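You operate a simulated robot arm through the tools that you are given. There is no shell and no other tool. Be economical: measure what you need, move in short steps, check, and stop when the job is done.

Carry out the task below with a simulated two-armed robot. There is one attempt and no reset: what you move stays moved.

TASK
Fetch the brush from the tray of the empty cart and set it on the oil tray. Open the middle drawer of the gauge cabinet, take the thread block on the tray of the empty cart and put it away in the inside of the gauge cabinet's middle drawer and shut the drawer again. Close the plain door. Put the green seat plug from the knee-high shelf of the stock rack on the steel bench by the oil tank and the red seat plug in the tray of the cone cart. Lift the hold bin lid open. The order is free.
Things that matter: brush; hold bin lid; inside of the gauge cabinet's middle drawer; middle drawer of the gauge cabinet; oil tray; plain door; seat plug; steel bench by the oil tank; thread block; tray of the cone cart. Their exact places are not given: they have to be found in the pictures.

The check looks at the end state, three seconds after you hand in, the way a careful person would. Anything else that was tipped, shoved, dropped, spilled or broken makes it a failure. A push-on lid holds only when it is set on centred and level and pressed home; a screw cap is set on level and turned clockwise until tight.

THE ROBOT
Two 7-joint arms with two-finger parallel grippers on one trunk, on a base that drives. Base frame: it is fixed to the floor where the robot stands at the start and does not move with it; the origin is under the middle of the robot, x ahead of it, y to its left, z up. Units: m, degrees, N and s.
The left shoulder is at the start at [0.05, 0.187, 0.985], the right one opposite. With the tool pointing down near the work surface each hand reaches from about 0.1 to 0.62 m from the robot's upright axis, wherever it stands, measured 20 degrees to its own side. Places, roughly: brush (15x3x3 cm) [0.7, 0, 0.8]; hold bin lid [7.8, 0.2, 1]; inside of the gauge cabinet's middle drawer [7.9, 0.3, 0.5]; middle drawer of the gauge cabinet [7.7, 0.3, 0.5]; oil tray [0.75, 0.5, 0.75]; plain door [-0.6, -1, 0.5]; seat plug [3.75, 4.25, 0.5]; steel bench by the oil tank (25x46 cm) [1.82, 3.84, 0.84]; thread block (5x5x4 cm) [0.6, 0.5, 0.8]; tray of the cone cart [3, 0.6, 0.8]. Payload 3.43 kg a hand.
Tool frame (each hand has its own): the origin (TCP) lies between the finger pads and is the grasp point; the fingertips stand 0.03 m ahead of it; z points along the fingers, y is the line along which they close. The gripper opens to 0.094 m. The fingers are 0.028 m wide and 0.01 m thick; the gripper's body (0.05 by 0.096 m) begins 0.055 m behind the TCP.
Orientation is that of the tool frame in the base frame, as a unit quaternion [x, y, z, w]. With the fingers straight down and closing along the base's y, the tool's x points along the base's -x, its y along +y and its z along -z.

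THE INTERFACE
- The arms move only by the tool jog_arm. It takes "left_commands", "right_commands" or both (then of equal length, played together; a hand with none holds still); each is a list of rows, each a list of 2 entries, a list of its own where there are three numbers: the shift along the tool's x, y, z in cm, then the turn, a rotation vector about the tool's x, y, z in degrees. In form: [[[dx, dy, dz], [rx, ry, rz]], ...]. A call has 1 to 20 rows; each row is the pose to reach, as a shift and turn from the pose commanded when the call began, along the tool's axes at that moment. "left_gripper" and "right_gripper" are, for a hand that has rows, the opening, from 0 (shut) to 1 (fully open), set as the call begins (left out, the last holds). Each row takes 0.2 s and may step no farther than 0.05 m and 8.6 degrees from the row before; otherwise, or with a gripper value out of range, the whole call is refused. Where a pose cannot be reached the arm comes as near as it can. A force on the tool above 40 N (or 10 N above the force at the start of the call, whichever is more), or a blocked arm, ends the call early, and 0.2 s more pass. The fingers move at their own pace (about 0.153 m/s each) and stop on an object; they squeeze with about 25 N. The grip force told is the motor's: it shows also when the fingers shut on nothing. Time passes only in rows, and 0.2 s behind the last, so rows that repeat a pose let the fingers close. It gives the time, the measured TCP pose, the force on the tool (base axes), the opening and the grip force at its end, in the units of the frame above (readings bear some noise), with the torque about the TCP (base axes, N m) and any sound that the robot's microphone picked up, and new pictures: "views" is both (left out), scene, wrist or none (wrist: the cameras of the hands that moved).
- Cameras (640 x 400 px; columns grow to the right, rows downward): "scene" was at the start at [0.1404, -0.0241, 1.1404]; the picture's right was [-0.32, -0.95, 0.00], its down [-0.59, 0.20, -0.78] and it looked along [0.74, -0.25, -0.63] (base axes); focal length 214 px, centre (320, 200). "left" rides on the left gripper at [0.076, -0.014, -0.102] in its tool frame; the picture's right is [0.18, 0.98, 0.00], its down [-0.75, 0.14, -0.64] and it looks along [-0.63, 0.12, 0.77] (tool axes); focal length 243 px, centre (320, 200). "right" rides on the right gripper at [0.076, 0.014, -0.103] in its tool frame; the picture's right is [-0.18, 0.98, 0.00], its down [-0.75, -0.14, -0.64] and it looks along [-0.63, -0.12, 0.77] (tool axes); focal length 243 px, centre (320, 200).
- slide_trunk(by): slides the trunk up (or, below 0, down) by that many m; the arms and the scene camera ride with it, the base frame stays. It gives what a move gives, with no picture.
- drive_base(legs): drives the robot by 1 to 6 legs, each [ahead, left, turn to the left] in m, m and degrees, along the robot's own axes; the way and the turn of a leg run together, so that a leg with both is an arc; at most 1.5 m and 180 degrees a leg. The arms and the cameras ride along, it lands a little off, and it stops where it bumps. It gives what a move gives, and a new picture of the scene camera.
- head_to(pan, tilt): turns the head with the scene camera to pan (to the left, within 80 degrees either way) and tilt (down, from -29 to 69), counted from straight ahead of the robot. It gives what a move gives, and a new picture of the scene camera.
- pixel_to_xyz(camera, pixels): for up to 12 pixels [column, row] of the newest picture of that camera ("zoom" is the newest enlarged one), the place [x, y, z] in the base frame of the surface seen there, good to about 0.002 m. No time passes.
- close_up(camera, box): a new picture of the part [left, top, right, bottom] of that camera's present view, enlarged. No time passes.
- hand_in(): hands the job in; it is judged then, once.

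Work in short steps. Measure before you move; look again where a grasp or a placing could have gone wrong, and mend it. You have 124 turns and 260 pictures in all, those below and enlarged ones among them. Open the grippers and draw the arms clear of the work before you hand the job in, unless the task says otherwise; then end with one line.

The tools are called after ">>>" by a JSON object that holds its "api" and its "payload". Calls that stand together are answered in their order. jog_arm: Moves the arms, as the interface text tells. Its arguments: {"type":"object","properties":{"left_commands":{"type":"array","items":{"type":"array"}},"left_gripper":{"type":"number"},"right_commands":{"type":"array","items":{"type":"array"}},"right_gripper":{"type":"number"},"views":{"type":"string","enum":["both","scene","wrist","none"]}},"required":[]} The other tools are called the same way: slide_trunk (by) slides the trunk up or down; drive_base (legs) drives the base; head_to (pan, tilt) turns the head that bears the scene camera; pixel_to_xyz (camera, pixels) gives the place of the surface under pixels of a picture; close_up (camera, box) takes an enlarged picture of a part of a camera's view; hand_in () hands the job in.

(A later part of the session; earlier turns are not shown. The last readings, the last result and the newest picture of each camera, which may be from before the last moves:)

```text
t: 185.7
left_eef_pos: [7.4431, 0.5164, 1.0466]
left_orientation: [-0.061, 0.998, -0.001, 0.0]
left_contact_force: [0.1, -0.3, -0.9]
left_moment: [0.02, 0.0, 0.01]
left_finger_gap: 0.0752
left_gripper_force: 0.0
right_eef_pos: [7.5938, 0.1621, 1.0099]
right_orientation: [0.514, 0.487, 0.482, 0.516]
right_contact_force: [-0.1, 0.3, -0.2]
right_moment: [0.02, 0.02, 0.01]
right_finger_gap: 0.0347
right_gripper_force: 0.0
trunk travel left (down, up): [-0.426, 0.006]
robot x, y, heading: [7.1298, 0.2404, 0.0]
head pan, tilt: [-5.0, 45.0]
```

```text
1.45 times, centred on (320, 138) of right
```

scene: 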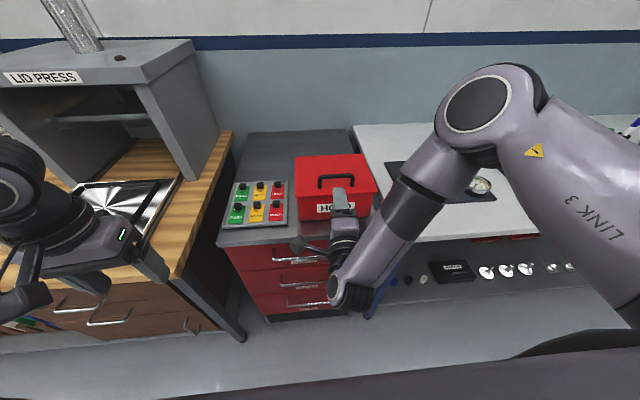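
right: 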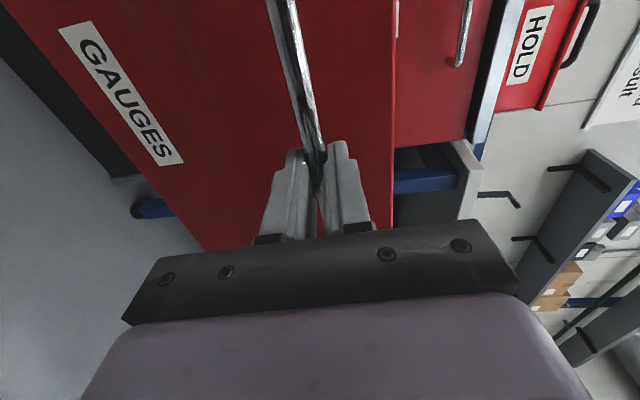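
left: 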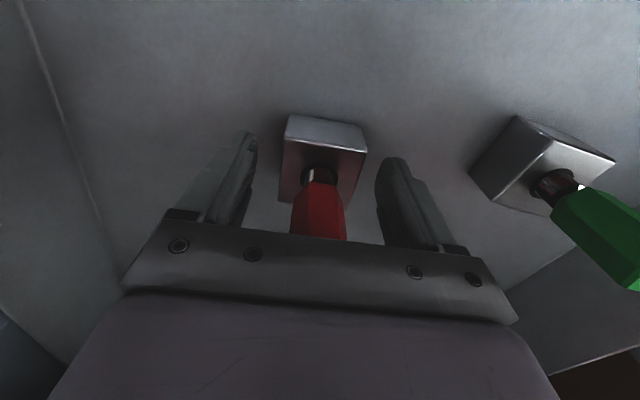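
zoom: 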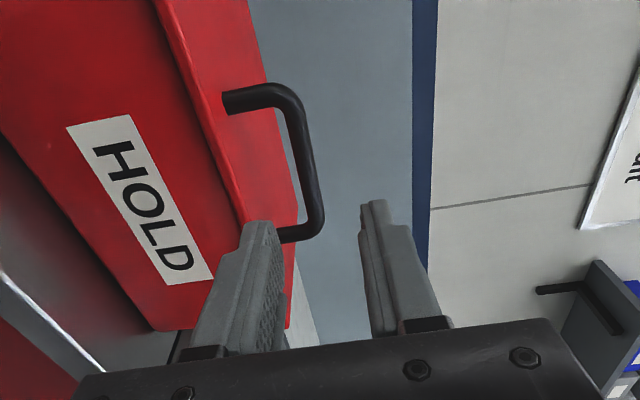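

The bar's centre is near (7.709, 0.155, 0.997). I lower 1 cm and advance 10.6 cm to straddle it, then close.

>>> {"api": "jog_arm", "payload": {"right_commands": [[[0, -1, 2], [0, 0, 0]], [[0, -1, 5], [0, 0, 0]], [[0, -1, 8], [0, 0, 0]], [[0, -1, 10.6], [0, 0, 0]], [[0, -1, 10.6], [0, 0, 0]]], "right_gripper": 0.37, "views": "wrist"}}

>>> {"api": "close_up", "payload": {"camera": "scene", "box": [280, 140, 400, 230]}}

```text
t: 186.6
left_eef_pos: [7.4418, 0.5146, 1.0473]
left_orientation: [-0.058, 0.998, -0.001, 0.0]
left_contact_force: [0.0, 0.6, -1.0]
left_moment: [0.0, 0.07, 0.0]
left_finger_gap: 0.0749
left_gripper_force: 0.0
right_eef_pos: [7.6735, 0.1785, 1.0141]
right_orientation: [0.518, 0.49, 0.476, 0.515]
right_contact_force: [-21.1, -5.5, 6.5]
right_moment: [-0.03, 0.1, 0.11]
right_finger_gap: 0.0308
right_gripper_force: 0.1
right hand out of reach, approached as far as the arm can: row 1, 2, 3, 4
trunk travel left (down, up): [-0.426, 0.006]
robot x, y, heading: [7.1294, 0.2426, -0.1]
head pan, tilt: [-5.0, 45.0]
stopped in row 4 (right hand): the force on the tool passed its limit (the readings are from after the stop); the commanded pose is now the measured one
```

right: 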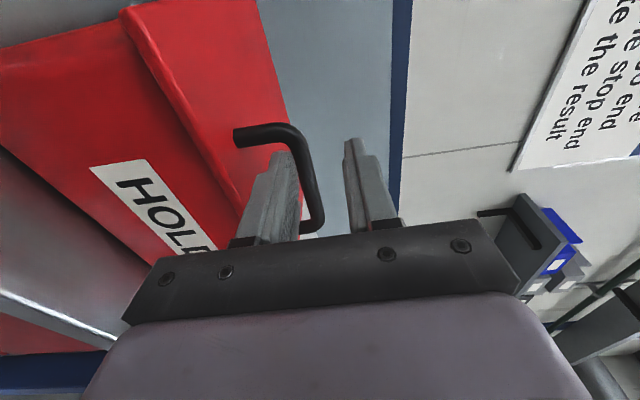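

```text
4.44 times, centred on (340, 185) of scene
```

zoom: 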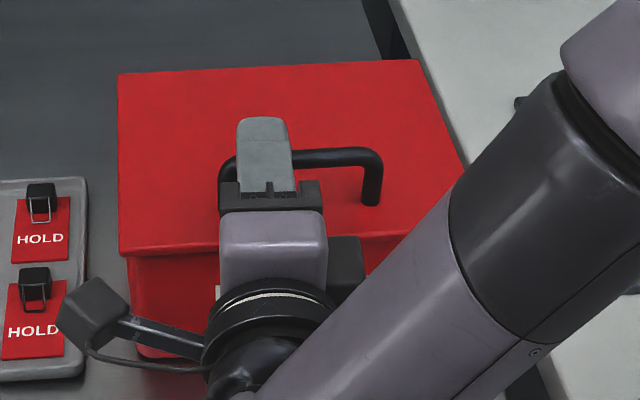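

The arm hit its limit and the lower finger touched the bar; the bin looks unmoved. I back off 3 cm, lower the trunk 1.5 cm, shift 2 cm right, and advance with the base instead.

>>> {"api": "jog_arm", "payload": {"right_commands": [[[0, 0, -2], [0, 0, 0]], [[0, 0, -4], [0, 0, 0]], [[0, 0, -4], [0, 0, 0]]], "right_gripper": 0.37, "views": "none"}}

>>> {"api": "slide_trunk", "payload": {"by": -0.014}}

>>> {"api": "drive_base", "payload": {"legs": [[0, -0.02, 0]]}}

>>> {"api": "close_up", "payload": {"camera": "right", "box": [100, 0, 540, 275]}}

```text
t: 187.4
left_eef_pos: [7.4422, 0.5159, 1.0479]
left_orientation: [-0.06, 0.998, -0.001, -0.001]
left_contact_force: [0.1, -0.2, 0.2]
left_moment: [-0.02, -0.02, 0.02]
left_finger_gap: 0.0753
left_gripper_force: 0.1
right_eef_pos: [7.6362, 0.1835, 1.0135]
right_orientation: [0.52, 0.488, 0.476, 0.515]
right_contact_force: [-0.3, -0.4, 0.0]
right_moment: [-0.01, 0.01, 0.0]
right_finger_gap: 0.035
right_gripper_force: 0.1
trunk travel left (down, up): [-0.426, 0.006]
robot x, y, heading: [7.128, 0.2436, -0.1]
head pan, tilt: [-5.0, 45.0]
```

```text
t: 188.0
left_eef_pos: [7.4438, 0.5167, 1.0341]
left_orientation: [-0.06, 0.998, -0.001, -0.001]
left_contact_force: [-0.1, -0.6, 0.2]
left_moment: [0.0, 0.01, 0.0]
left_finger_gap: 0.075
left_gripper_force: 0.0
right_eef_pos: [7.6364, 0.1827, 1.0006]
right_orientation: [0.519, 0.489, 0.477, 0.515]
right_contact_force: [0.1, 0.0, 0.0]
right_moment: [0.0, 0.0, -0.02]
right_finger_gap: 0.0346
right_gripper_force: 0.0
trunk travel left (down, up): [-0.412, 0.02]
robot x, y, heading: [7.1255, 0.243, -0.4]
head pan, tilt: [-5.0, 45.0]
```

```text
t: 188.8
left_eef_pos: [7.4435, 0.4952, 1.0338]
left_orientation: [-0.06, 0.998, -0.001, -0.001]
left_contact_force: [1.0, -0.6, -0.1]
left_moment: [0.02, -0.02, 0.03]
left_finger_gap: 0.0752
left_gripper_force: 0.1
right_eef_pos: [7.6355, 0.1622, 0.9988]
right_orientation: [0.519, 0.488, 0.478, 0.514]
right_contact_force: [-0.8, -0.5, -1.4]
right_moment: [0.01, -0.01, 0.01]
right_finger_gap: 0.0346
right_gripper_force: 0.0
trunk travel left (down, up): [-0.412, 0.02]
robot x, y, heading: [7.1277, 0.2217, -0.3]
head pan, tilt: [-5.0, 45.0]
```

scene: 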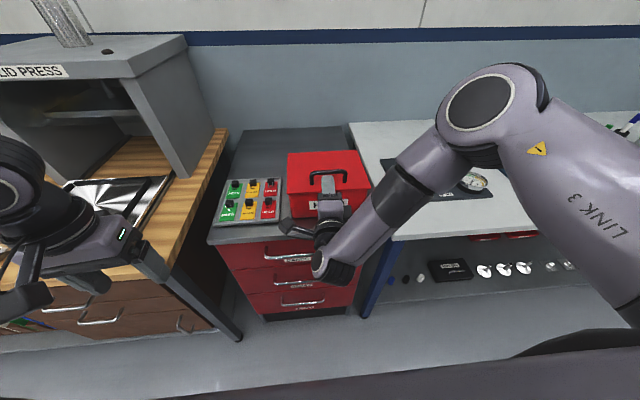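

```text
1.45 times, centred on (320, 138) of right
```

zoom: 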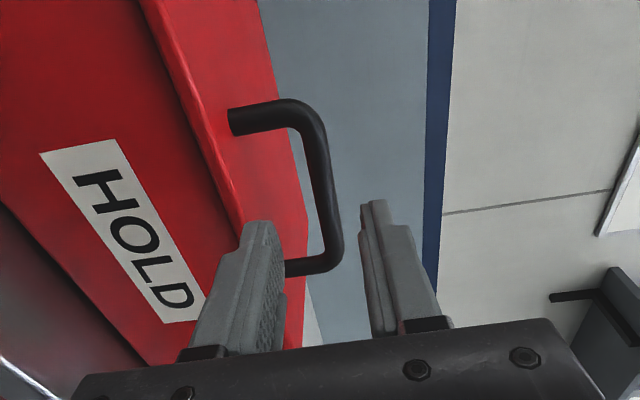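

The bar lies between the fingers. I advance the base 6.5 cm and close on it.

>>> {"api": "drive_base", "payload": {"legs": [[0.065, 0, 0]]}}

>>> {"api": "jog_arm", "payload": {"right_commands": [[[0, 0, 0], [0, 0, 0]], [[0, 0, 0], [0, 0, 0]]], "right_gripper": 0, "views": "wrist"}}

```text
t: 189.8
left_eef_pos: [7.508, 0.4956, 1.0338]
left_orientation: [-0.06, 0.998, -0.001, -0.001]
left_contact_force: [-0.3, 0.0, -0.4]
left_moment: [-0.01, 0.04, -0.02]
left_finger_gap: 0.0751
left_gripper_force: 0.0
right_eef_pos: [7.7019, 0.1618, 0.9987]
right_orientation: [0.519, 0.489, 0.476, 0.514]
right_contact_force: [0.4, -0.4, 0.3]
right_moment: [0.0, -0.02, -0.02]
right_finger_gap: 0.0351
right_gripper_force: 0.1
trunk travel left (down, up): [-0.412, 0.02]
robot x, y, heading: [7.189, 0.2232, -0.1]
head pan, tilt: [-5.0, 45.0]
```

scene: 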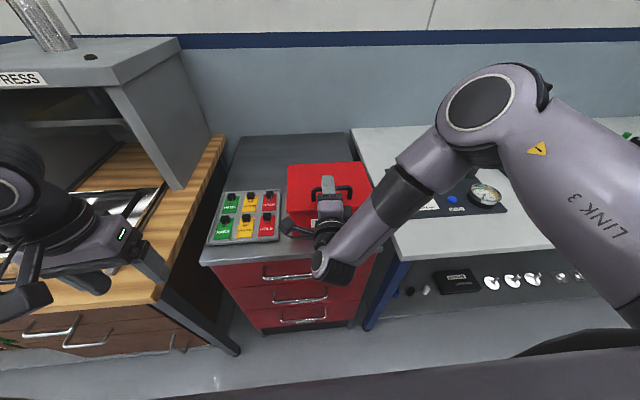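

```text
t: 190.4
left_eef_pos: [7.5066, 0.4953, 1.033]
left_orientation: [-0.06, 0.998, -0.001, -0.001]
left_contact_force: [0.4, -1.2, -0.3]
left_moment: [-0.01, -0.01, -0.01]
left_finger_gap: 0.0756
left_gripper_force: 0.0
right_eef_pos: [7.7, 0.163, 0.9995]
right_orientation: [0.518, 0.489, 0.477, 0.515]
right_contact_force: [2.3, 0.7, -0.8]
right_moment: [-0.55, -0.04, 0.05]
right_finger_gap: 0.0116
right_gripper_force: 44.6
trunk travel left (down, up): [-0.412, 0.02]
robot x, y, heading: [7.1897, 0.2242, -0.1]
head pan, tilt: [-5.0, 45.0]
```

right: 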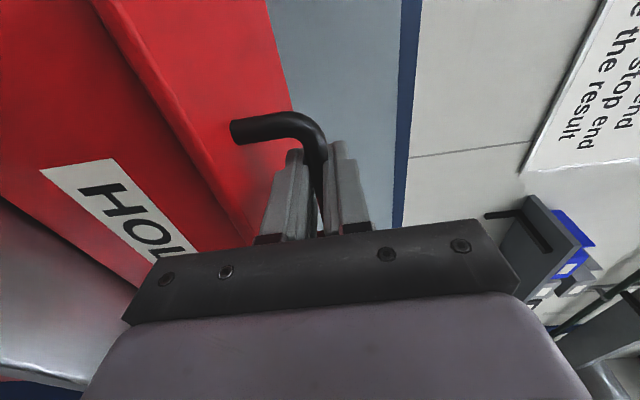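

The bail is gripped. I begin the lifting arc about the back hinge (7.86, 0.955), turning the hand with the lid to 32 degrees.

>>> {"api": "jog_arm", "payload": {"right_commands": [[[0, 1.1, 0.35], [4, 0, 0]], [[0, 2.19, 0.78], [8, 0, 0]], [[0, 3.25, 1.3], [12, 0, 0]], [[0, 4.24, 1.85], [16, 0, 0]], [[0, 5.2, 2.5], [20, 0, 0]], [[0, 6.13, 3.19], [24, 0, 0]], [[0, 7.0, 4.0], [28, 0, 0]], [[0, 7.8, 4.79], [32, 0, 0]]], "right_gripper": 0, "views": "both"}}

```text
t: 192.2
left_eef_pos: [7.504, 0.4968, 1.0353]
left_orientation: [-0.06, 0.998, -0.001, 0.002]
left_contact_force: [-0.4, -0.1, 0.6]
left_moment: [-0.03, -0.02, -0.01]
left_finger_gap: 0.0752
left_gripper_force: 0.0
right_eef_pos: [7.7462, 0.1635, 1.0809]
right_orientation: [0.638, 0.601, 0.327, 0.353]
right_contact_force: [-20.6, 4.4, 20.7]
right_moment: [-1.37, -0.16, 0.22]
right_finger_gap: 0.0122
right_gripper_force: 45.3
trunk travel left (down, up): [-0.412, 0.02]
robot x, y, heading: [7.1933, 0.2232, -0.2]
head pan, tilt: [-5.0, 45.0]
```

scene: 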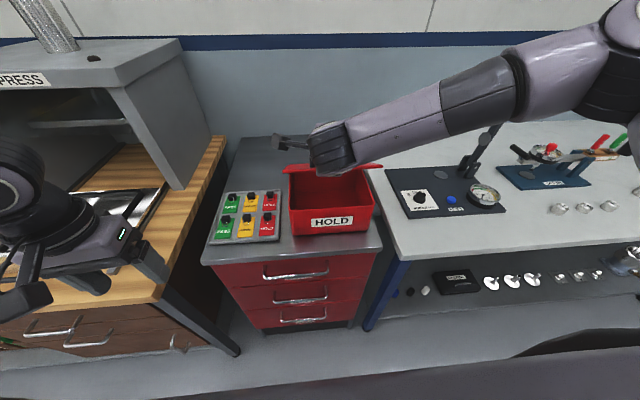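
right: 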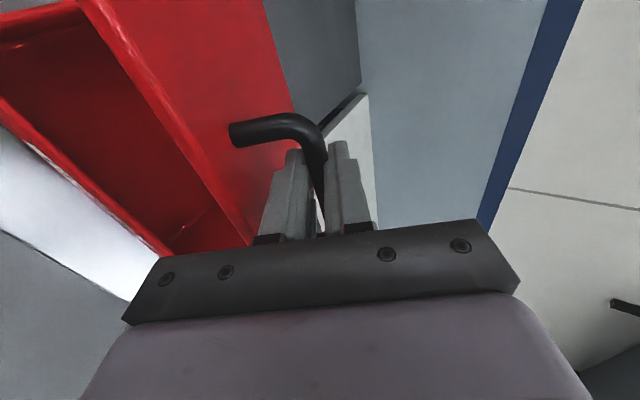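

The lid is rising. The side force says the hinge lies nearer (7.864,0.962); I refit the arc and go on to 64 degrees.

>>> {"api": "jog_arm", "payload": {"right_commands": [[[0, 1.2, 0.05], [4, 0, 0]], [[0, 2.35, 0.23], [8, 0, 0]], [[0, 3.45, 0.65], [12, 0, 0]], [[0.1, 4.5, 1.2], [16, 0, 0]], [[0.1, 5.5, 1.8], [20, 0, 0]], [[0.1, 6.48, 2.45], [24, 0, 0]], [[0.2, 7.4, 3.2], [28, 0, 0]], [[0.2, 8.25, 3.98], [32, 0, 0]]], "right_gripper": 0, "views": "both"}}

```text
t: 194.0
left_eef_pos: [7.5048, 0.4971, 1.0329]
left_orientation: [-0.06, 0.998, -0.003, 0.001]
left_contact_force: [-0.5, 1.0, 0.2]
left_moment: [0.01, 0.0, -0.04]
left_finger_gap: 0.0753
left_gripper_force: 0.0
right_eef_pos: [7.8242, 0.1629, 1.1256]
right_orientation: [0.709, 0.67, 0.146, 0.163]
right_contact_force: [-3.4, 19.8, 13.4]
right_moment: [-1.32, -0.16, 0.79]
right_finger_gap: 0.0128
right_gripper_force: 44.9
trunk travel left (down, up): [-0.412, 0.02]
robot x, y, heading: [7.1955, 0.2225, 0.0]
head pan, tilt: [-5.0, 45.0]
```

scene: 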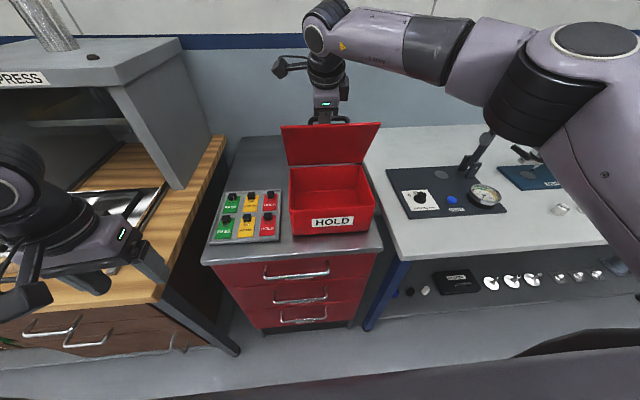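
right: 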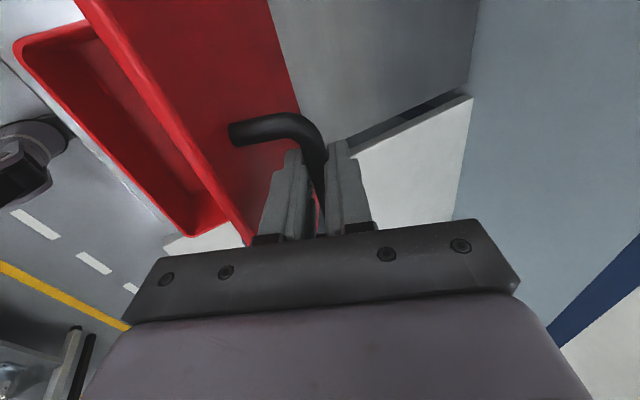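

The lid stands at about 64 degrees and the path fits. I carry on past vertical to 104 degrees.

>>> {"api": "jog_arm", "payload": {"right_commands": [[[0.2, 1.15, 0.28], [4, 0, 0]], [[0.3, 2.26, 0.66], [8, 0, 0]], [[0.3, 3.35, 1.1], [12, 0, 0]], [[0.3, 4.39, 1.62], [16, 0, 0]], [[0.3, 5.4, 2.22], [20, 0, 0]], [[0.3, 6.38, 2.88], [24, 0, 0]], [[0.3, 7.3, 3.6], [28, 0, 0]], [[0.3, 8.16, 4.4], [32, 0, 0]], [[0.3, 8.97, 5.26], [36, 0, 0]], [[0.3, 9.73, 6.16], [40, 0, 0]]], "right_gripper": 0, "views": "both"}}

```text
t: 195.3
left_eef_pos: [7.5078, 0.4965, 1.033]
left_orientation: [-0.061, 0.998, -0.001, -0.001]
left_contact_force: [-0.5, -1.0, -0.1]
left_moment: [0.06, 0.01, 0.02]
left_finger_gap: 0.0751
left_gripper_force: 0.0
right_eef_pos: [7.798, 0.1563, 1.12]
right_orientation: [0.718, 0.696, 0.018, 0.02]
right_contact_force: [5.1, 9.8, -11.9]
right_moment: [-0.01, -0.06, 1.48]
right_finger_gap: 0.0124
right_gripper_force: 45.4
right hand out of reach, approached as far as the arm can: row 2, 3, 4, 5, 6
trunk travel left (down, up): [-0.412, 0.02]
robot x, y, heading: [7.1936, 0.2227, 0.3]
head pan, tilt: [-5.0, 45.0]
stopped in row 6 (right hand): the force on the tool passed its limit (the readings are from after the stop); the commanded pose is now the measured one
```

scene: 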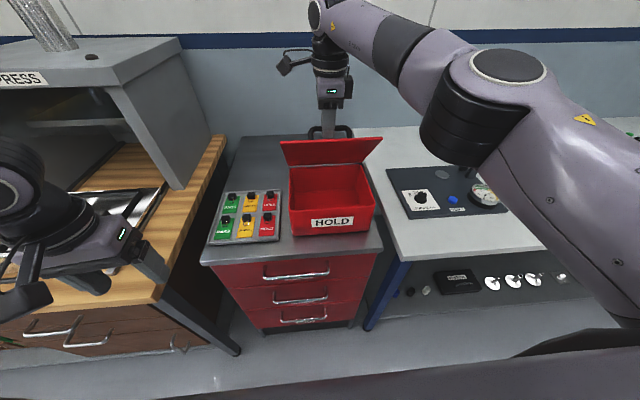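
right: 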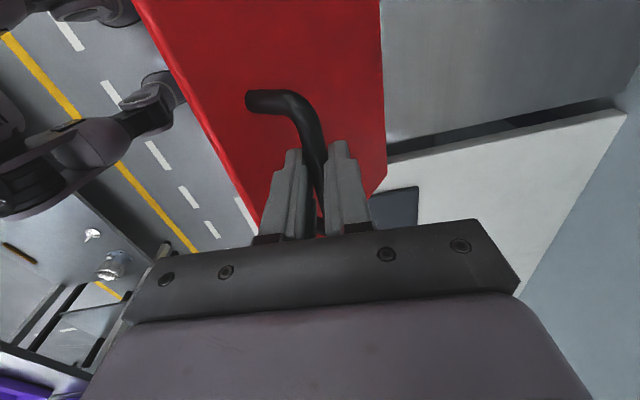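

The arm ran out of reach with the lid near 55 degrees, still gripped. I'll carry it on with the base; first I check the lid press's nearness to the left hand.

>>> {"api": "pixel_to_xyz", "payload": {"camera": "scene", "pixels": [[140, 100], [175, 170], [185, 60], [100, 65], [330, 150], [285, 145], [335, 163]]}}

>>> {"api": "slide_trunk", "payload": {"by": 0.006}}

>>> {"api": "drive_base", "payload": {"legs": [[0.05, 0, 0]]}}

```text
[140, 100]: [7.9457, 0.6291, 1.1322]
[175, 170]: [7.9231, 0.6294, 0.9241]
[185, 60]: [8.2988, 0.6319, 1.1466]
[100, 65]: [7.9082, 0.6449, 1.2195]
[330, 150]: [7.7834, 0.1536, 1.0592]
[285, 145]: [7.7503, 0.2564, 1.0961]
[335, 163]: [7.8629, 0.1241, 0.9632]
```

```text
t: 195.9
left_eef_pos: [7.5108, 0.4984, 1.0376]
left_orientation: [-0.061, 0.998, -0.001, -0.003]
left_contact_force: [-0.2, -0.1, -0.5]
left_moment: [-0.03, 0.0, -0.02]
left_finger_gap: 0.075
left_gripper_force: 0.1
right_eef_pos: [7.8014, 0.1561, 1.1216]
right_orientation: [0.721, 0.693, 0.016, 0.02]
right_contact_force: [13.0, 16.4, -33.3]
right_moment: [0.33, -0.16, 1.34]
right_finger_gap: 0.0126
right_gripper_force: 45.0
trunk travel left (down, up): [-0.418, 0.014]
robot x, y, heading: [7.1946, 0.2227, -0.1]
head pan, tilt: [-5.0, 45.0]
```

```text
t: 196.8
left_eef_pos: [7.5541, 0.4988, 1.0413]
left_orientation: [-0.061, 0.998, -0.002, 0.0]
left_contact_force: [-0.1, 0.8, 0.2]
left_moment: [0.0, 0.04, -0.02]
left_finger_gap: 0.0752
left_gripper_force: 0.1
right_eef_pos: [7.845, 0.1548, 1.1355]
right_orientation: [0.722, 0.691, 0.022, 0.023]
right_contact_force: [-5.2, 16.1, 30.0]
right_moment: [0.46, 0.07, 1.33]
right_finger_gap: 0.0128
right_gripper_force: 45.0
trunk travel left (down, up): [-0.418, 0.014]
robot x, y, heading: [7.2427, 0.2214, -0.2]
head pan, tilt: [-5.0, 45.0]
```

scene: 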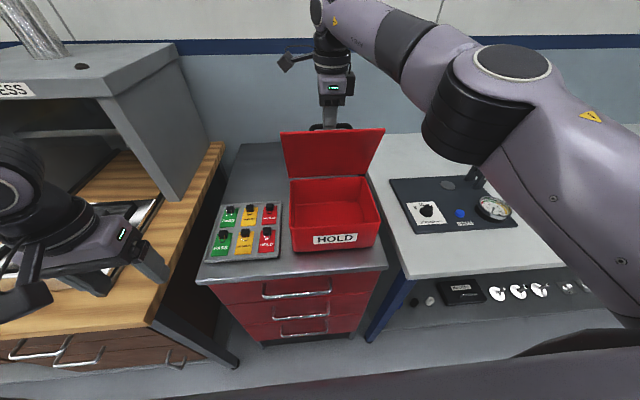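

The lid is near 75 degrees. I ease up 4 mm and drive another 5.5 cm.

>>> {"api": "slide_trunk", "payload": {"by": 0.005}}

>>> {"api": "drive_base", "payload": {"legs": [[0.055, 0, 0]]}}

```text
t: 197.3
left_eef_pos: [7.5561, 0.4971, 1.0437]
left_orientation: [-0.061, 0.998, -0.002, -0.001]
left_contact_force: [0.1, 0.4, 0.0]
left_moment: [0.01, -0.02, 0.02]
left_finger_gap: 0.0751
left_gripper_force: 0.0
right_eef_pos: [7.8463, 0.1556, 1.1357]
right_orientation: [0.72, 0.693, 0.02, 0.02]
right_contact_force: [0.2, 5.1, -7.3]
right_moment: [-0.22, 0.02, 1.39]
right_finger_gap: 0.0127
right_gripper_force: 45.4
trunk travel left (down, up): [-0.422, 0.009]
robot x, y, heading: [7.241, 0.2223, 0.1]
head pan, tilt: [-5.0, 45.0]
```

```text
t: 198.4
left_eef_pos: [7.5953, 0.4956, 1.0455]
left_orientation: [-0.061, 0.998, -0.001, 0.0]
left_contact_force: [0.4, 0.7, 0.7]
left_moment: [-0.02, -0.02, 0.02]
left_finger_gap: 0.0754
left_gripper_force: 0.0
right_eef_pos: [7.8845, 0.1544, 1.1383]
right_orientation: [0.718, 0.696, 0.022, 0.021]
right_contact_force: [-1.9, -1.3, -9.8]
right_moment: [-0.12, 0.09, 1.35]
right_finger_gap: 0.0126
right_gripper_force: 45.1
trunk travel left (down, up): [-0.422, 0.009]
robot x, y, heading: [7.28, 0.2201, 0.1]
head pan, tilt: [-5.0, 45.0]
stopped in leg 1: the robot was blocked; the commanded pose is now the measured one
```

scene: 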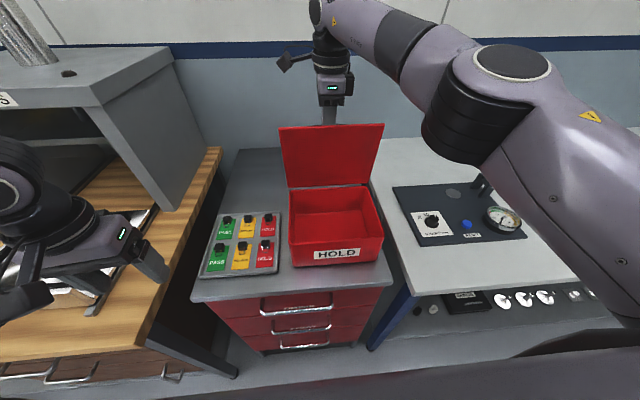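

The base is blocked at x 7.28 with the lid near 85 degrees. I push the bail on with the arm while tilting the hand forward 20 degrees for more reach.

>>> {"api": "jog_arm", "payload": {"right_commands": [[[0, 0.6, 0.1], [-4, 0, 0]], [[0, 1.3, 0.3], [-8, 0, 0]], [[0, 2.1, 0.7], [-12, 0, 0]], [[0, 2.9, 1.3], [-16, 0, 0]], [[0, 3.75, 2.0], [-20, 0, 0]], [[0, 3.75, 2.0], [-20, 0, 0]]], "right_gripper": 0, "views": "both"}}

```text
t: 199.5
left_eef_pos: [7.5927, 0.4962, 1.0468]
left_orientation: [-0.061, 0.998, -0.002, 0.001]
left_contact_force: [0.7, 1.0, 0.0]
left_moment: [-0.02, 0.0, 0.01]
left_finger_gap: 0.0752
left_gripper_force: 0.1
right_eef_pos: [7.9101, 0.1562, 1.1342]
right_orientation: [0.698, 0.694, 0.123, 0.128]
right_contact_force: [-18.5, -8.2, 25.0]
right_moment: [-0.97, 4.42, 3.43]
right_finger_gap: 0.0114
right_gripper_force: 44.9
trunk travel left (down, up): [-0.422, 0.009]
robot x, y, heading: [7.2786, 0.2209, -0.1]
head pan, tilt: [-5.0, 45.0]
stopped in row 5 (right hand): the force on the tool passed its limit (the readings are from after the stop); the commanded pose is now the measured one
```

scene: 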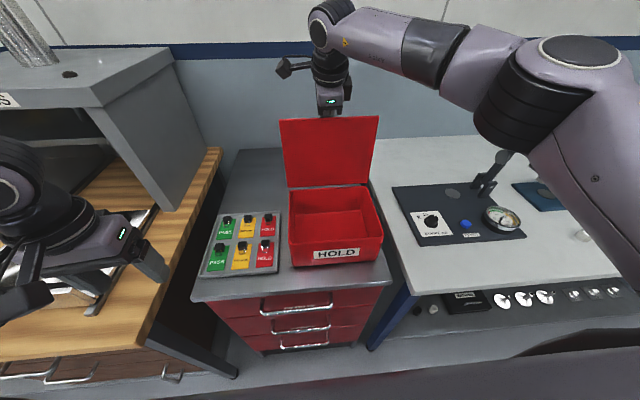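
right: 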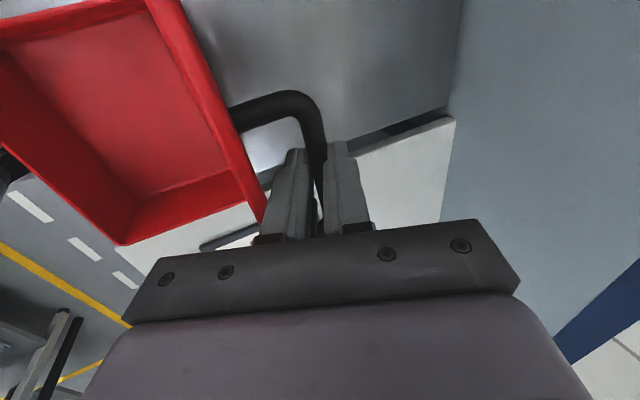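

I measure the lid's inner face to get its angle.

>>> {"api": "pixel_to_xyz", "payload": {"camera": "scene", "pixels": [[300, 130], [300, 150], [300, 175], [360, 130], [360, 150], [355, 178], [330, 122], [330, 180]]}}

```text
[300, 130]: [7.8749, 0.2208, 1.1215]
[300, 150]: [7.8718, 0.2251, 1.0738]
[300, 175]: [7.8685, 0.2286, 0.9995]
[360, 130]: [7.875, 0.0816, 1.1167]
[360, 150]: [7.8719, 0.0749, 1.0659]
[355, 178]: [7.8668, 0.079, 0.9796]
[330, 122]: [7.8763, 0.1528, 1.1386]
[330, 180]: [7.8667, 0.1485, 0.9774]
```

The lid leans 3.4 degrees past vertical. I open the fingers only a little, so the inner finger doesn't push the lid, and look.

>>> {"api": "jog_arm", "payload": {"right_commands": [[[0, 0, 0], [0, 0, 0]], [[0, 0, 0], [0, 0, 0]]], "right_gripper": 0.25, "views": "both"}}

>>> {"api": "pixel_to_xyz", "payload": {"camera": "scene", "pixels": [[300, 130], [300, 175], [360, 130], [355, 178]]}}

```text
t: 200.1
left_eef_pos: [7.5918, 0.4955, 1.0466]
left_orientation: [-0.061, 0.998, -0.001, 0.003]
left_contact_force: [0.7, -0.5, -1.4]
left_moment: [-0.03, -0.01, -0.01]
left_finger_gap: 0.0751
left_gripper_force: 0.0
right_eef_pos: [7.9115, 0.1549, 1.1353]
right_orientation: [0.701, 0.689, 0.129, 0.131]
right_contact_force: [-12.2, -6.5, 38.4]
right_moment: [-0.36, 3.67, 2.23]
right_finger_gap: 0.0218
right_gripper_force: 0.1
trunk travel left (down, up): [-0.422, 0.009]
robot x, y, heading: [7.2811, 0.2229, 0.0]
head pan, tilt: [-5.0, 45.0]
```

scene: 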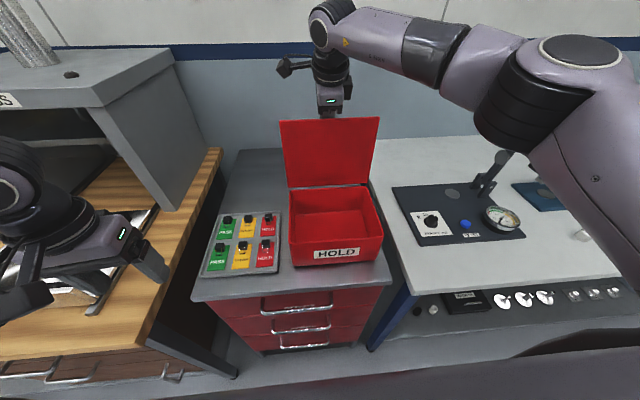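
right: 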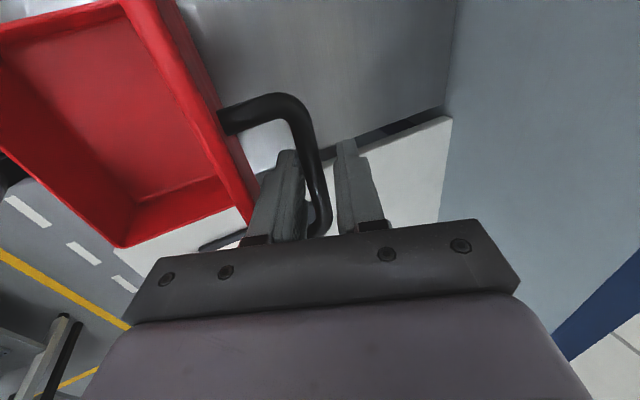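

```text
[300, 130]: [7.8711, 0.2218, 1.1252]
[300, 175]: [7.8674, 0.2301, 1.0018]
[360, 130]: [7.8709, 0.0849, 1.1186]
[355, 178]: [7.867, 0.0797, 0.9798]
```

The lid slipped back slightly to 1.7 degrees past vertical and the inner finger presses on something. I nudge 1 cm onward and then withdraw straight up.

>>> {"api": "jog_arm", "payload": {"right_commands": [[[0, 0.9, 0.0], [0, 0, 0]], [[0, 1.6, -1.7], [0, 0, 0]], [[0, 2.3, -3.6], [0, 0, 0]], [[0, 3.0, -5.5], [0, 0, 0]], [[0, 3.7, -7.4], [0, 0, 0]]], "right_gripper": 0.25, "views": "both"}}

```text
t: 200.8
left_eef_pos: [7.5952, 0.4957, 1.0438]
left_orientation: [-0.061, 0.998, -0.002, 0.0]
left_contact_force: [-0.3, -0.9, 0.1]
left_moment: [-0.07, -0.01, 0.0]
left_finger_gap: 0.075
left_gripper_force: 0.0
right_eef_pos: [7.9192, 0.1555, 1.1389]
right_orientation: [0.702, 0.694, 0.106, 0.12]
right_contact_force: [-6.6, -1.9, -18.0]
right_moment: [-0.23, 0.37, 0.44]
right_finger_gap: 0.0307
right_gripper_force: 6.3
trunk travel left (down, up): [-0.422, 0.009]
robot x, y, heading: [7.2802, 0.2231, -0.0]
head pan, tilt: [-5.0, 45.0]
stopped in row 3 (right hand): the force on the tool passed its limit (the readings are from after the stop); the commanded pose is now the measured one
```

scene: 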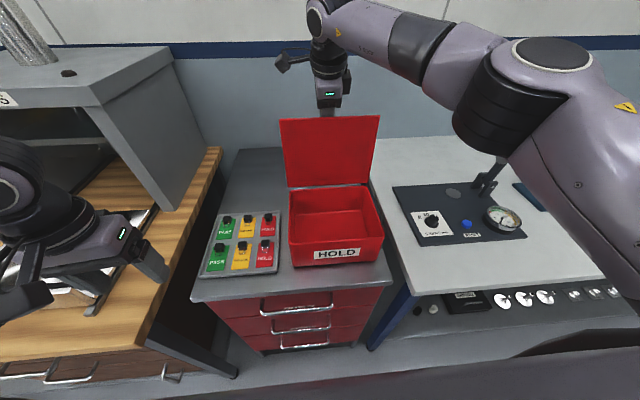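
right: 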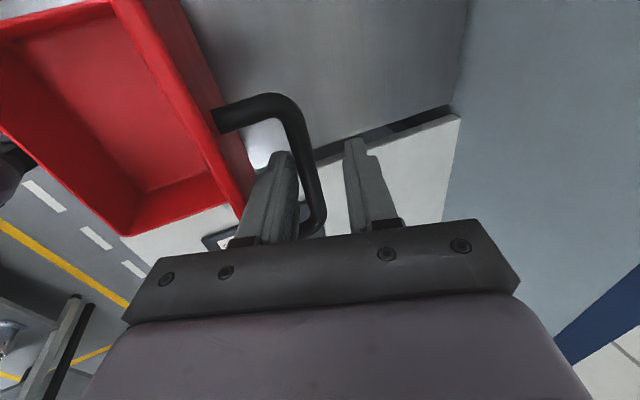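

The inner finger now pushes the bar onward. I center by a few mm and go straight up.

>>> {"api": "jog_arm", "payload": {"right_commands": [[[0, -0.3, 0], [0, 0, 0]], [[0, 0.1, -1.8], [0, 0, 0]], [[0, 0.7, -3.7], [0, 0, 0]], [[0, 1.4, -5.6], [0, 0, 0]], [[0, 2.1, -7.5], [0, 0, 0]], [[0, 2.1, -8.5], [0, 0, 0]]], "right_gripper": 0.35, "views": "both"}}

>>> {"api": "pixel_to_xyz", "payload": {"camera": "scene", "pixels": [[300, 130], [300, 175], [360, 130], [355, 178]]}}

```text
t: 202.2
left_eef_pos: [7.5949, 0.4981, 1.0443]
left_orientation: [-0.061, 0.998, -0.001, 0.0]
left_contact_force: [-0.1, 0.0, -0.1]
left_moment: [-0.05, 0.02, 0.0]
left_finger_gap: 0.0751
left_gripper_force: 0.0
right_eef_pos: [7.9092, 0.1574, 1.2312]
right_orientation: [0.702, 0.693, 0.111, 0.123]
right_contact_force: [0.1, -0.1, -0.6]
right_moment: [-0.02, -0.02, 0.01]
right_finger_gap: 0.0329
right_gripper_force: 0.0
right hand out of reach, approached as far as the arm can: row 5, 6
trunk travel left (down, up): [-0.422, 0.009]
robot x, y, heading: [7.2794, 0.2229, 0.1]
head pan, tilt: [-5.0, 45.0]
```

scene: 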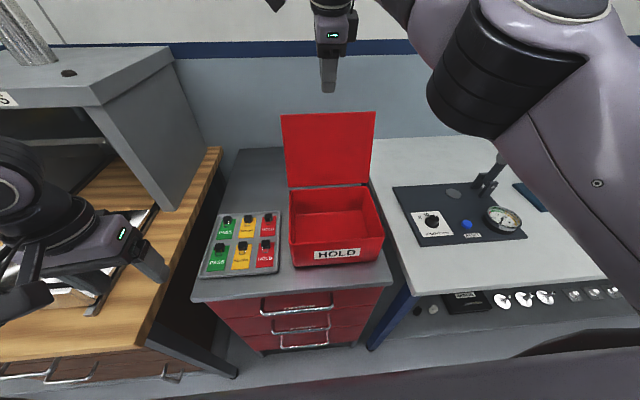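
right: 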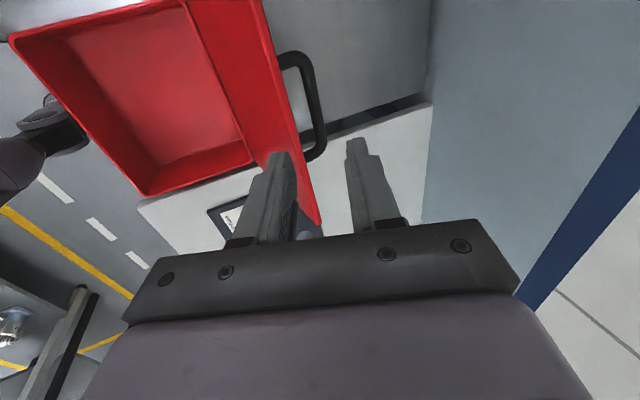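

```text
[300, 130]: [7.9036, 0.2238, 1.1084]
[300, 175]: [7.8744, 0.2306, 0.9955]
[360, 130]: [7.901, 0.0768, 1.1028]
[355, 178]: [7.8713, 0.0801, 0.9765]
```

The lid has swung to about 105 degrees and rests open. I back off, then pull the right hand in and point it down again.

>>> {"api": "drive_base", "payload": {"legs": [[-0.35, 0, 0]]}}

>>> {"api": "jog_arm", "payload": {"right_commands": [[[0, -3.5, 0], [3, 0, 0]], [[0, -7, 0], [6, 0, 0]], [[0, -10.5, 0], [9, 0, 0]], [[0, -14, 0], [12, 0, 0]], [[0, -17.5, 0], [15, 0, 0]], [[0, -21, 0], [18, 0, 0]]], "right_gripper": 1, "views": "none"}}

>>> {"api": "slide_trunk", "payload": {"by": -0.2}}

>>> {"api": "drive_base", "payload": {"legs": [[0, 0.92, 0], [-1.5, 0, 0], [-0.75, 0, 0], [0, 1.3, 0], [0, 0, 90]]}}

```text
t: 204.5
left_eef_pos: [7.2442, 0.4969, 1.0448]
left_orientation: [-0.061, 0.998, -0.002, 0.001]
left_contact_force: [0.8, -0.5, -0.2]
left_moment: [0.02, 0.0, -0.02]
left_finger_gap: 0.0754
left_gripper_force: 0.0
right_eef_pos: [7.5579, 0.1565, 1.2308]
right_orientation: [0.703, 0.692, 0.11, 0.124]
right_contact_force: [0.6, -0.4, 0.4]
right_moment: [0.0, 0.01, 0.01]
right_finger_gap: 0.033
right_gripper_force: 0.0
trunk travel left (down, up): [-0.422, 0.009]
robot x, y, heading: [6.9293, 0.2206, -0.3]
head pan, tilt: [-5.0, 45.0]
```

scene: 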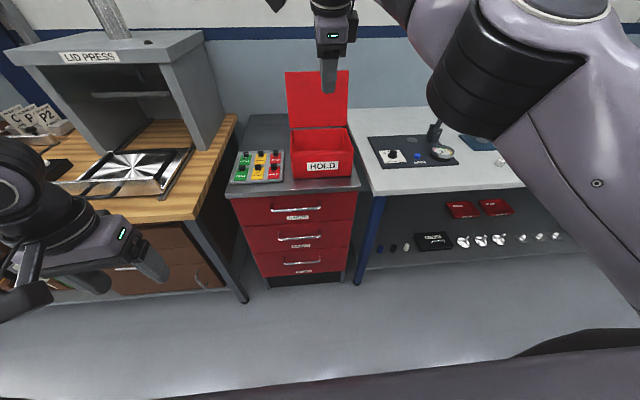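

```text
t: 205.9
left_eef_pos: [7.2453, 0.4968, 1.0439]
left_orientation: [-0.06, 0.998, -0.002, 0.0]
left_contact_force: [0.5, 0.5, -1.2]
left_moment: [0.0, 0.0, 0.03]
left_finger_gap: 0.0751
left_gripper_force: 0.0
right_eef_pos: [7.3603, 0.1587, 1.1621]
right_orientation: [0.713, 0.701, 0.001, 0.011]
right_contact_force: [0.7, 0.5, 0.0]
right_moment: [0.02, 0.01, 0.03]
right_finger_gap: 0.0941
right_gripper_force: 0.1
trunk travel left (down, up): [-0.422, 0.009]
robot x, y, heading: [6.93, 0.2209, -0.1]
head pan, tilt: [-5.0, 45.0]
```

```text
t: 208.1
left_eef_pos: [7.2455, 0.4965, 0.8449]
left_orientation: [-0.061, 0.998, -0.001, 0.0]
left_contact_force: [0.0, -0.2, 0.0]
left_moment: [0.0, 0.01, 0.02]
left_finger_gap: 0.0754
left_gripper_force: 0.0
right_eef_pos: [7.3594, 0.1589, 0.9617]
right_orientation: [0.714, 0.7, 0.001, 0.011]
right_contact_force: [0.4, -0.5, 0.1]
right_moment: [-0.02, -0.01, -0.02]
right_finger_gap: 0.0941
right_gripper_force: 0.1
trunk travel left (down, up): [-0.222, 0.209]
robot x, y, heading: [6.9314, 0.224, -0.2]
head pan, tilt: [-5.0, 45.0]
```

```text
t: 233.6
left_eef_pos: [4.3955, 2.7509, 0.8445]
left_orientation: [0.755, -0.655, 0.001, -0.001]
left_contact_force: [0.1, 0.7, -0.2]
left_moment: [-0.03, 0.03, 0.02]
left_finger_gap: 0.0753
left_gripper_force: 0.0
right_eef_pos: [4.732, 2.8746, 0.9605]
right_orientation: [-0.001, 1.0, 0.009, 0.008]
right_contact_force: [-0.2, 0.0, 0.7]
right_moment: [-0.01, 0.02, 0.02]
right_finger_gap: 0.0941
right_gripper_force: 0.0
trunk travel left (down, up): [-0.222, 0.209]
robot x, y, heading: [4.6786, 2.4432, 91.2]
head pan, tilt: [-5.0, 45.0]
```

scene: 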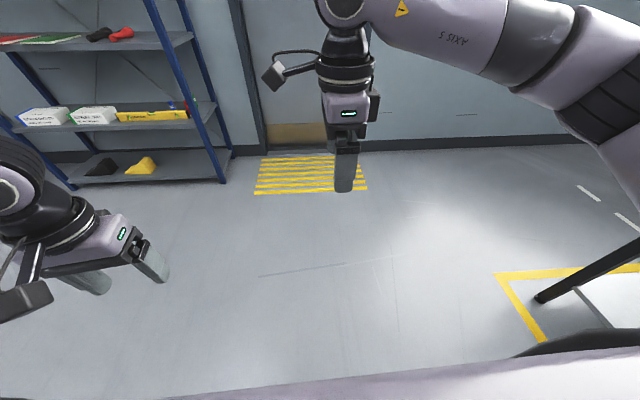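

The rack is ahead to the left. I slide left in front of it (x about 3.8), approach, and look at the shelves.

>>> {"api": "drive_base", "payload": {"legs": [[0.4, 0.9, -1.2], [0.45, 0, 0]]}}

>>> {"api": "head_to", "payload": {"pan": 0, "tilt": 35}}

```text
t: 241.0
left_eef_pos: [3.5148, 3.6054, 0.8448]
left_orientation: [0.745, -0.667, 0.0, -0.002]
left_contact_force: [0.5, -0.8, -0.3]
left_moment: [-0.01, 0.01, 0.04]
left_finger_gap: 0.0754
left_gripper_force: 0.0
right_eef_pos: [3.8541, 3.7159, 0.961]
right_orientation: [0.015, 1.0, 0.009, 0.008]
right_contact_force: [0.0, 0.2, -0.2]
right_moment: [0.01, 0.01, 0.02]
right_finger_gap: 0.094
right_gripper_force: 0.0
trunk travel left (down, up): [-0.222, 0.209]
robot x, y, heading: [3.781, 3.2872, 89.2]
head pan, tilt: [-5.0, 45.0]
```

scene: 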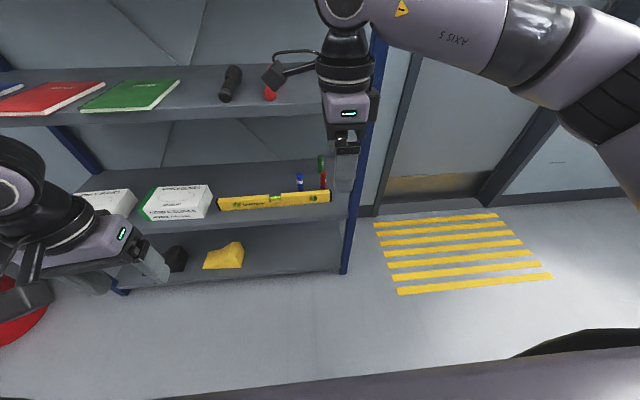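

```text
t: 241.8
left_eef_pos: [3.5144, 3.6063, 0.845]
left_orientation: [0.744, -0.668, 0.001, -0.002]
left_contact_force: [0.4, 0.5, -0.3]
left_moment: [0.0, 0.0, 0.0]
left_finger_gap: 0.0751
left_gripper_force: 0.1
right_eef_pos: [3.8528, 3.7169, 0.9604]
right_orientation: [0.015, 1.0, 0.008, 0.008]
right_contact_force: [0.2, 0.1, 0.6]
right_moment: [0.0, 0.0, 0.01]
right_finger_gap: 0.0942
right_gripper_force: 0.3
trunk travel left (down, up): [-0.222, 0.209]
robot x, y, heading: [3.7838, 3.2829, 88.9]
head pan, tilt: [0.0, 35.0]
```

scene: 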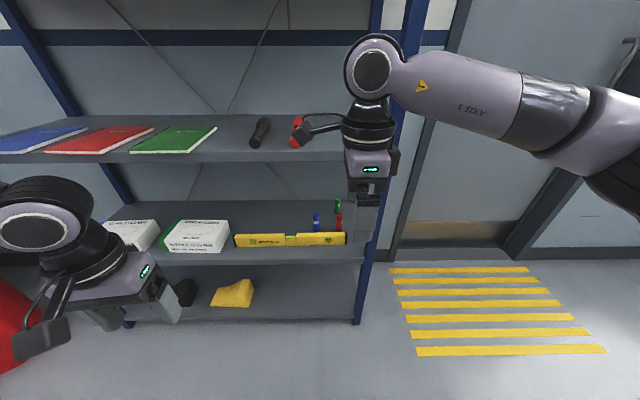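

The three seat plugs (blue, red, green) stand behind a spirit level at about (328,220). I zoom and measure.

>>> {"api": "close_up", "payload": {"camera": "scene", "box": [220, 180, 380, 280]}}

>>> {"api": "pixel_to_xyz", "payload": {"camera": "zoom", "pixels": [[386, 145], [385, 190], [465, 80], [480, 155], [480, 200], [300, 240], [60, 240], [510, 238], [470, 105], [300, 180], [300, 290], [590, 240]]}}

>>> {"api": "pixel_to_xyz", "payload": {"camera": "scene", "pixels": [[250, 255], [250, 158], [200, 158], [350, 255], [370, 250], [385, 100], [200, 225], [300, 200], [280, 130]]}}

```text
4.00 times, centred on (300, 230) of scene
```

zoom: 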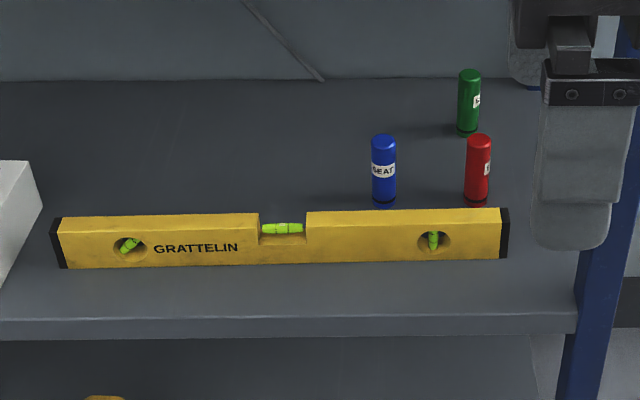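

```text
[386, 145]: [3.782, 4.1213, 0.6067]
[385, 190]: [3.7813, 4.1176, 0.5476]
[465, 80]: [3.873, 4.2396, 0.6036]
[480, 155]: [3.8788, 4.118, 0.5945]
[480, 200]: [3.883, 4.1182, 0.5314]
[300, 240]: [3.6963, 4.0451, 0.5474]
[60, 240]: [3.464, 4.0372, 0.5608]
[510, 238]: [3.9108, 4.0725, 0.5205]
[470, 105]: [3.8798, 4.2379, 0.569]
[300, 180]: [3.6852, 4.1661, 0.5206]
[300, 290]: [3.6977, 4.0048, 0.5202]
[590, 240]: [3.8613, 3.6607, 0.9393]
```

```text
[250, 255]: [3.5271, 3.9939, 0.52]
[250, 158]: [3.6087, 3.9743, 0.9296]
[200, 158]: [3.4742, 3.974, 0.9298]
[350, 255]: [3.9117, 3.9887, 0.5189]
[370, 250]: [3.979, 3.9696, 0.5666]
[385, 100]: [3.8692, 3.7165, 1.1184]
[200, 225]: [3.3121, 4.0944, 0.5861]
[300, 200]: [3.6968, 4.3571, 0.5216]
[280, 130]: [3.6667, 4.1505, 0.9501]
```

Plugs: blue (3.78,4.13), red (3.88,4.127), green (3.876,4.247), shelf z 0.520, with a level in front up to 0.575. I'll take red with the left hand, pitched 45 degrees, so I move the base right and closer.

>>> {"api": "drive_base", "payload": {"legs": [[0, -0.37, 1], [0.18, 0, 0]]}}

>>> {"api": "head_to", "payload": {"pan": 20, "tilt": 45}}

```text
t: 245.2
left_eef_pos: [3.8758, 3.7785, 0.8445]
left_orientation: [0.75, -0.661, 0.001, -0.001]
left_contact_force: [-0.4, 0.2, 0.0]
left_moment: [0.02, -0.04, 0.0]
left_finger_gap: 0.0751
left_gripper_force: 0.1
right_eef_pos: [4.2135, 3.8946, 0.961]
right_orientation: [0.006, 1.0, 0.008, 0.007]
right_contact_force: [-0.4, 0.1, 0.2]
right_moment: [0.01, 0.01, -0.03]
right_finger_gap: 0.0942
right_gripper_force: 0.2
trunk travel left (down, up): [-0.222, 0.209]
robot x, y, heading: [4.1505, 3.4642, 90.1]
head pan, tilt: [0.0, 35.0]
```

scene: 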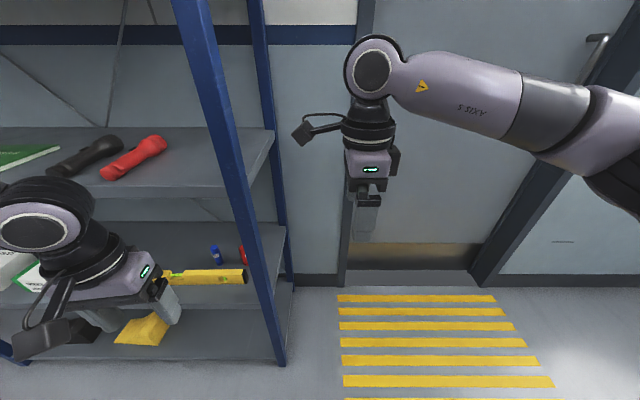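

```text
t: 246.0
left_eef_pos: [3.8756, 3.7779, 0.8456]
left_orientation: [0.75, -0.661, 0.001, -0.001]
left_contact_force: [-0.2, -0.5, 0.6]
left_moment: [0.04, 0.0, 0.04]
left_finger_gap: 0.075
left_gripper_force: 0.1
right_eef_pos: [4.2135, 3.8957, 0.961]
right_orientation: [0.006, 1.0, 0.009, 0.008]
right_contact_force: [0.4, -1.2, 0.1]
right_moment: [0.0, -0.01, -0.01]
right_finger_gap: 0.0941
right_gripper_force: 0.0
trunk travel left (down, up): [-0.222, 0.209]
robot x, y, heading: [4.1509, 3.4627, 90.4]
head pan, tilt: [20.0, 45.0]
```

scene: 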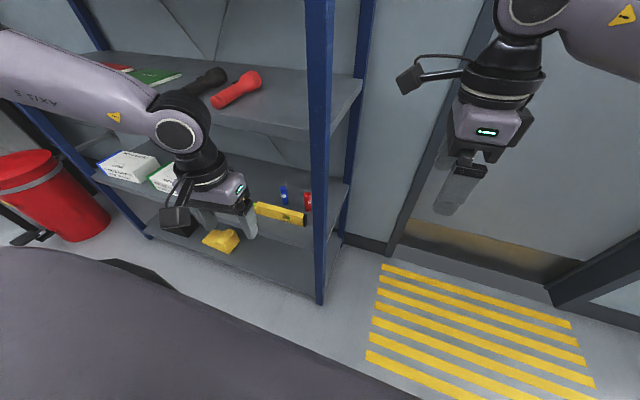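

I pitch the left hand 45 degrees forward while lowering to about (3.876,3.90,0.66), just before the shelf.

>>> {"api": "jog_arm", "payload": {"left_commands": [[[-1.7, -0.2, 2.7], [0, -6.5, 0]], [[-3.4, -0.4, 5.3], [0, -13, 0]], [[-5.1, -0.6, 8], [0, -19.5, 0]], [[-6.8, -0.9, 10.6], [0, -26, 0]], [[-8.5, -1.1, 13.3], [0, -32.5, 0]], [[-10.2, -1.3, 15.9], [0, -39, 0]], [[-11.9, -1.5, 18.5], [0, -45, 0]], [[-11.9, -1.5, 18.5], [0, -45, 0]]], "left_gripper": 1, "views": "both"}}

```text
t: 247.8
left_eef_pos: [3.8768, 3.9141, 0.717]
left_orientation: [0.694, -0.61, -0.285, -0.252]
left_contact_force: [0.4, 1.0, -0.4]
left_moment: [-0.01, 0.04, 0.02]
left_finger_gap: 0.094
left_gripper_force: 0.1
left hand out of reach, approached as far as the arm can: row 6, 7, 8
right_eef_pos: [4.2135, 3.8941, 0.9614]
right_orientation: [0.006, 1.0, 0.008, 0.008]
right_contact_force: [0.0, -0.1, 0.5]
right_moment: [-0.01, -0.03, -0.03]
right_finger_gap: 0.0939
right_gripper_force: 0.1
trunk travel left (down, up): [-0.222, 0.209]
robot x, y, heading: [4.1503, 3.4638, 90.2]
head pan, tilt: [20.0, 45.0]
```

scene: 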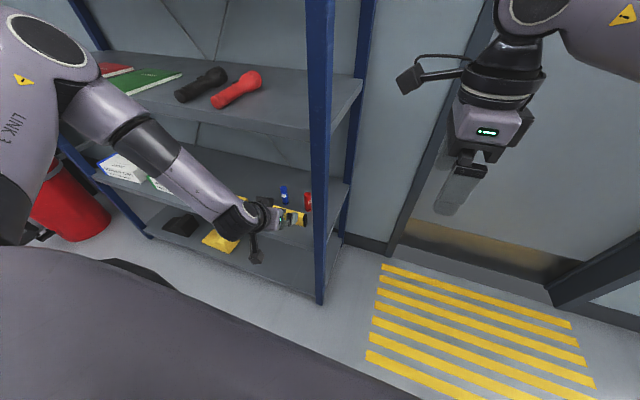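
left: 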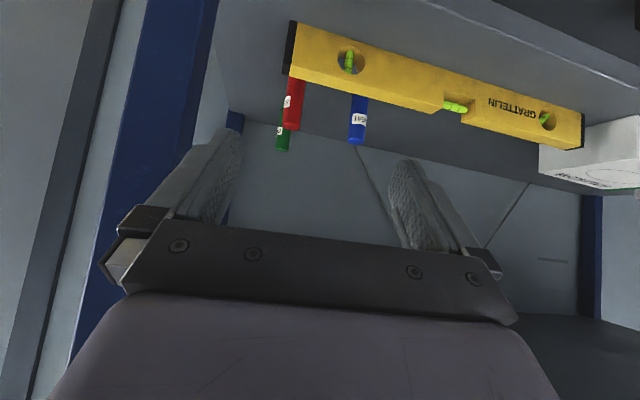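

Height is limited by the arm, so I'll use the trunk; first I check where the elbow is relative to the upper shelf.

>>> {"api": "pixel_to_xyz", "payload": {"camera": "scene", "pixels": [[75, 85], [110, 110], [150, 150], [200, 185], [60, 60], [250, 215], [95, 90], [308, 200]]}}

>>> {"api": "pixel_to_xyz", "payload": {"camera": "left", "pixels": [[293, 115], [282, 140], [357, 125], [300, 85], [290, 60]]}}

```text
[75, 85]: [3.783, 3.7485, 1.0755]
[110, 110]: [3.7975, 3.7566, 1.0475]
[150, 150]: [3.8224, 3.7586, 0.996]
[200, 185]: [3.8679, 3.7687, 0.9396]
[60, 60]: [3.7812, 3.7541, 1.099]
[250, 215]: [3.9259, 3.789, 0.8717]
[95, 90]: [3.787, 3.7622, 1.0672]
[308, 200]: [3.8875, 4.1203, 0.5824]
```

```text
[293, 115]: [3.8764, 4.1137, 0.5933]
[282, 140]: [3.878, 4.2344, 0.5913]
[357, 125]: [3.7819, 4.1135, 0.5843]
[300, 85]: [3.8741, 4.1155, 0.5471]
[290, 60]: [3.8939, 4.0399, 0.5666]
```

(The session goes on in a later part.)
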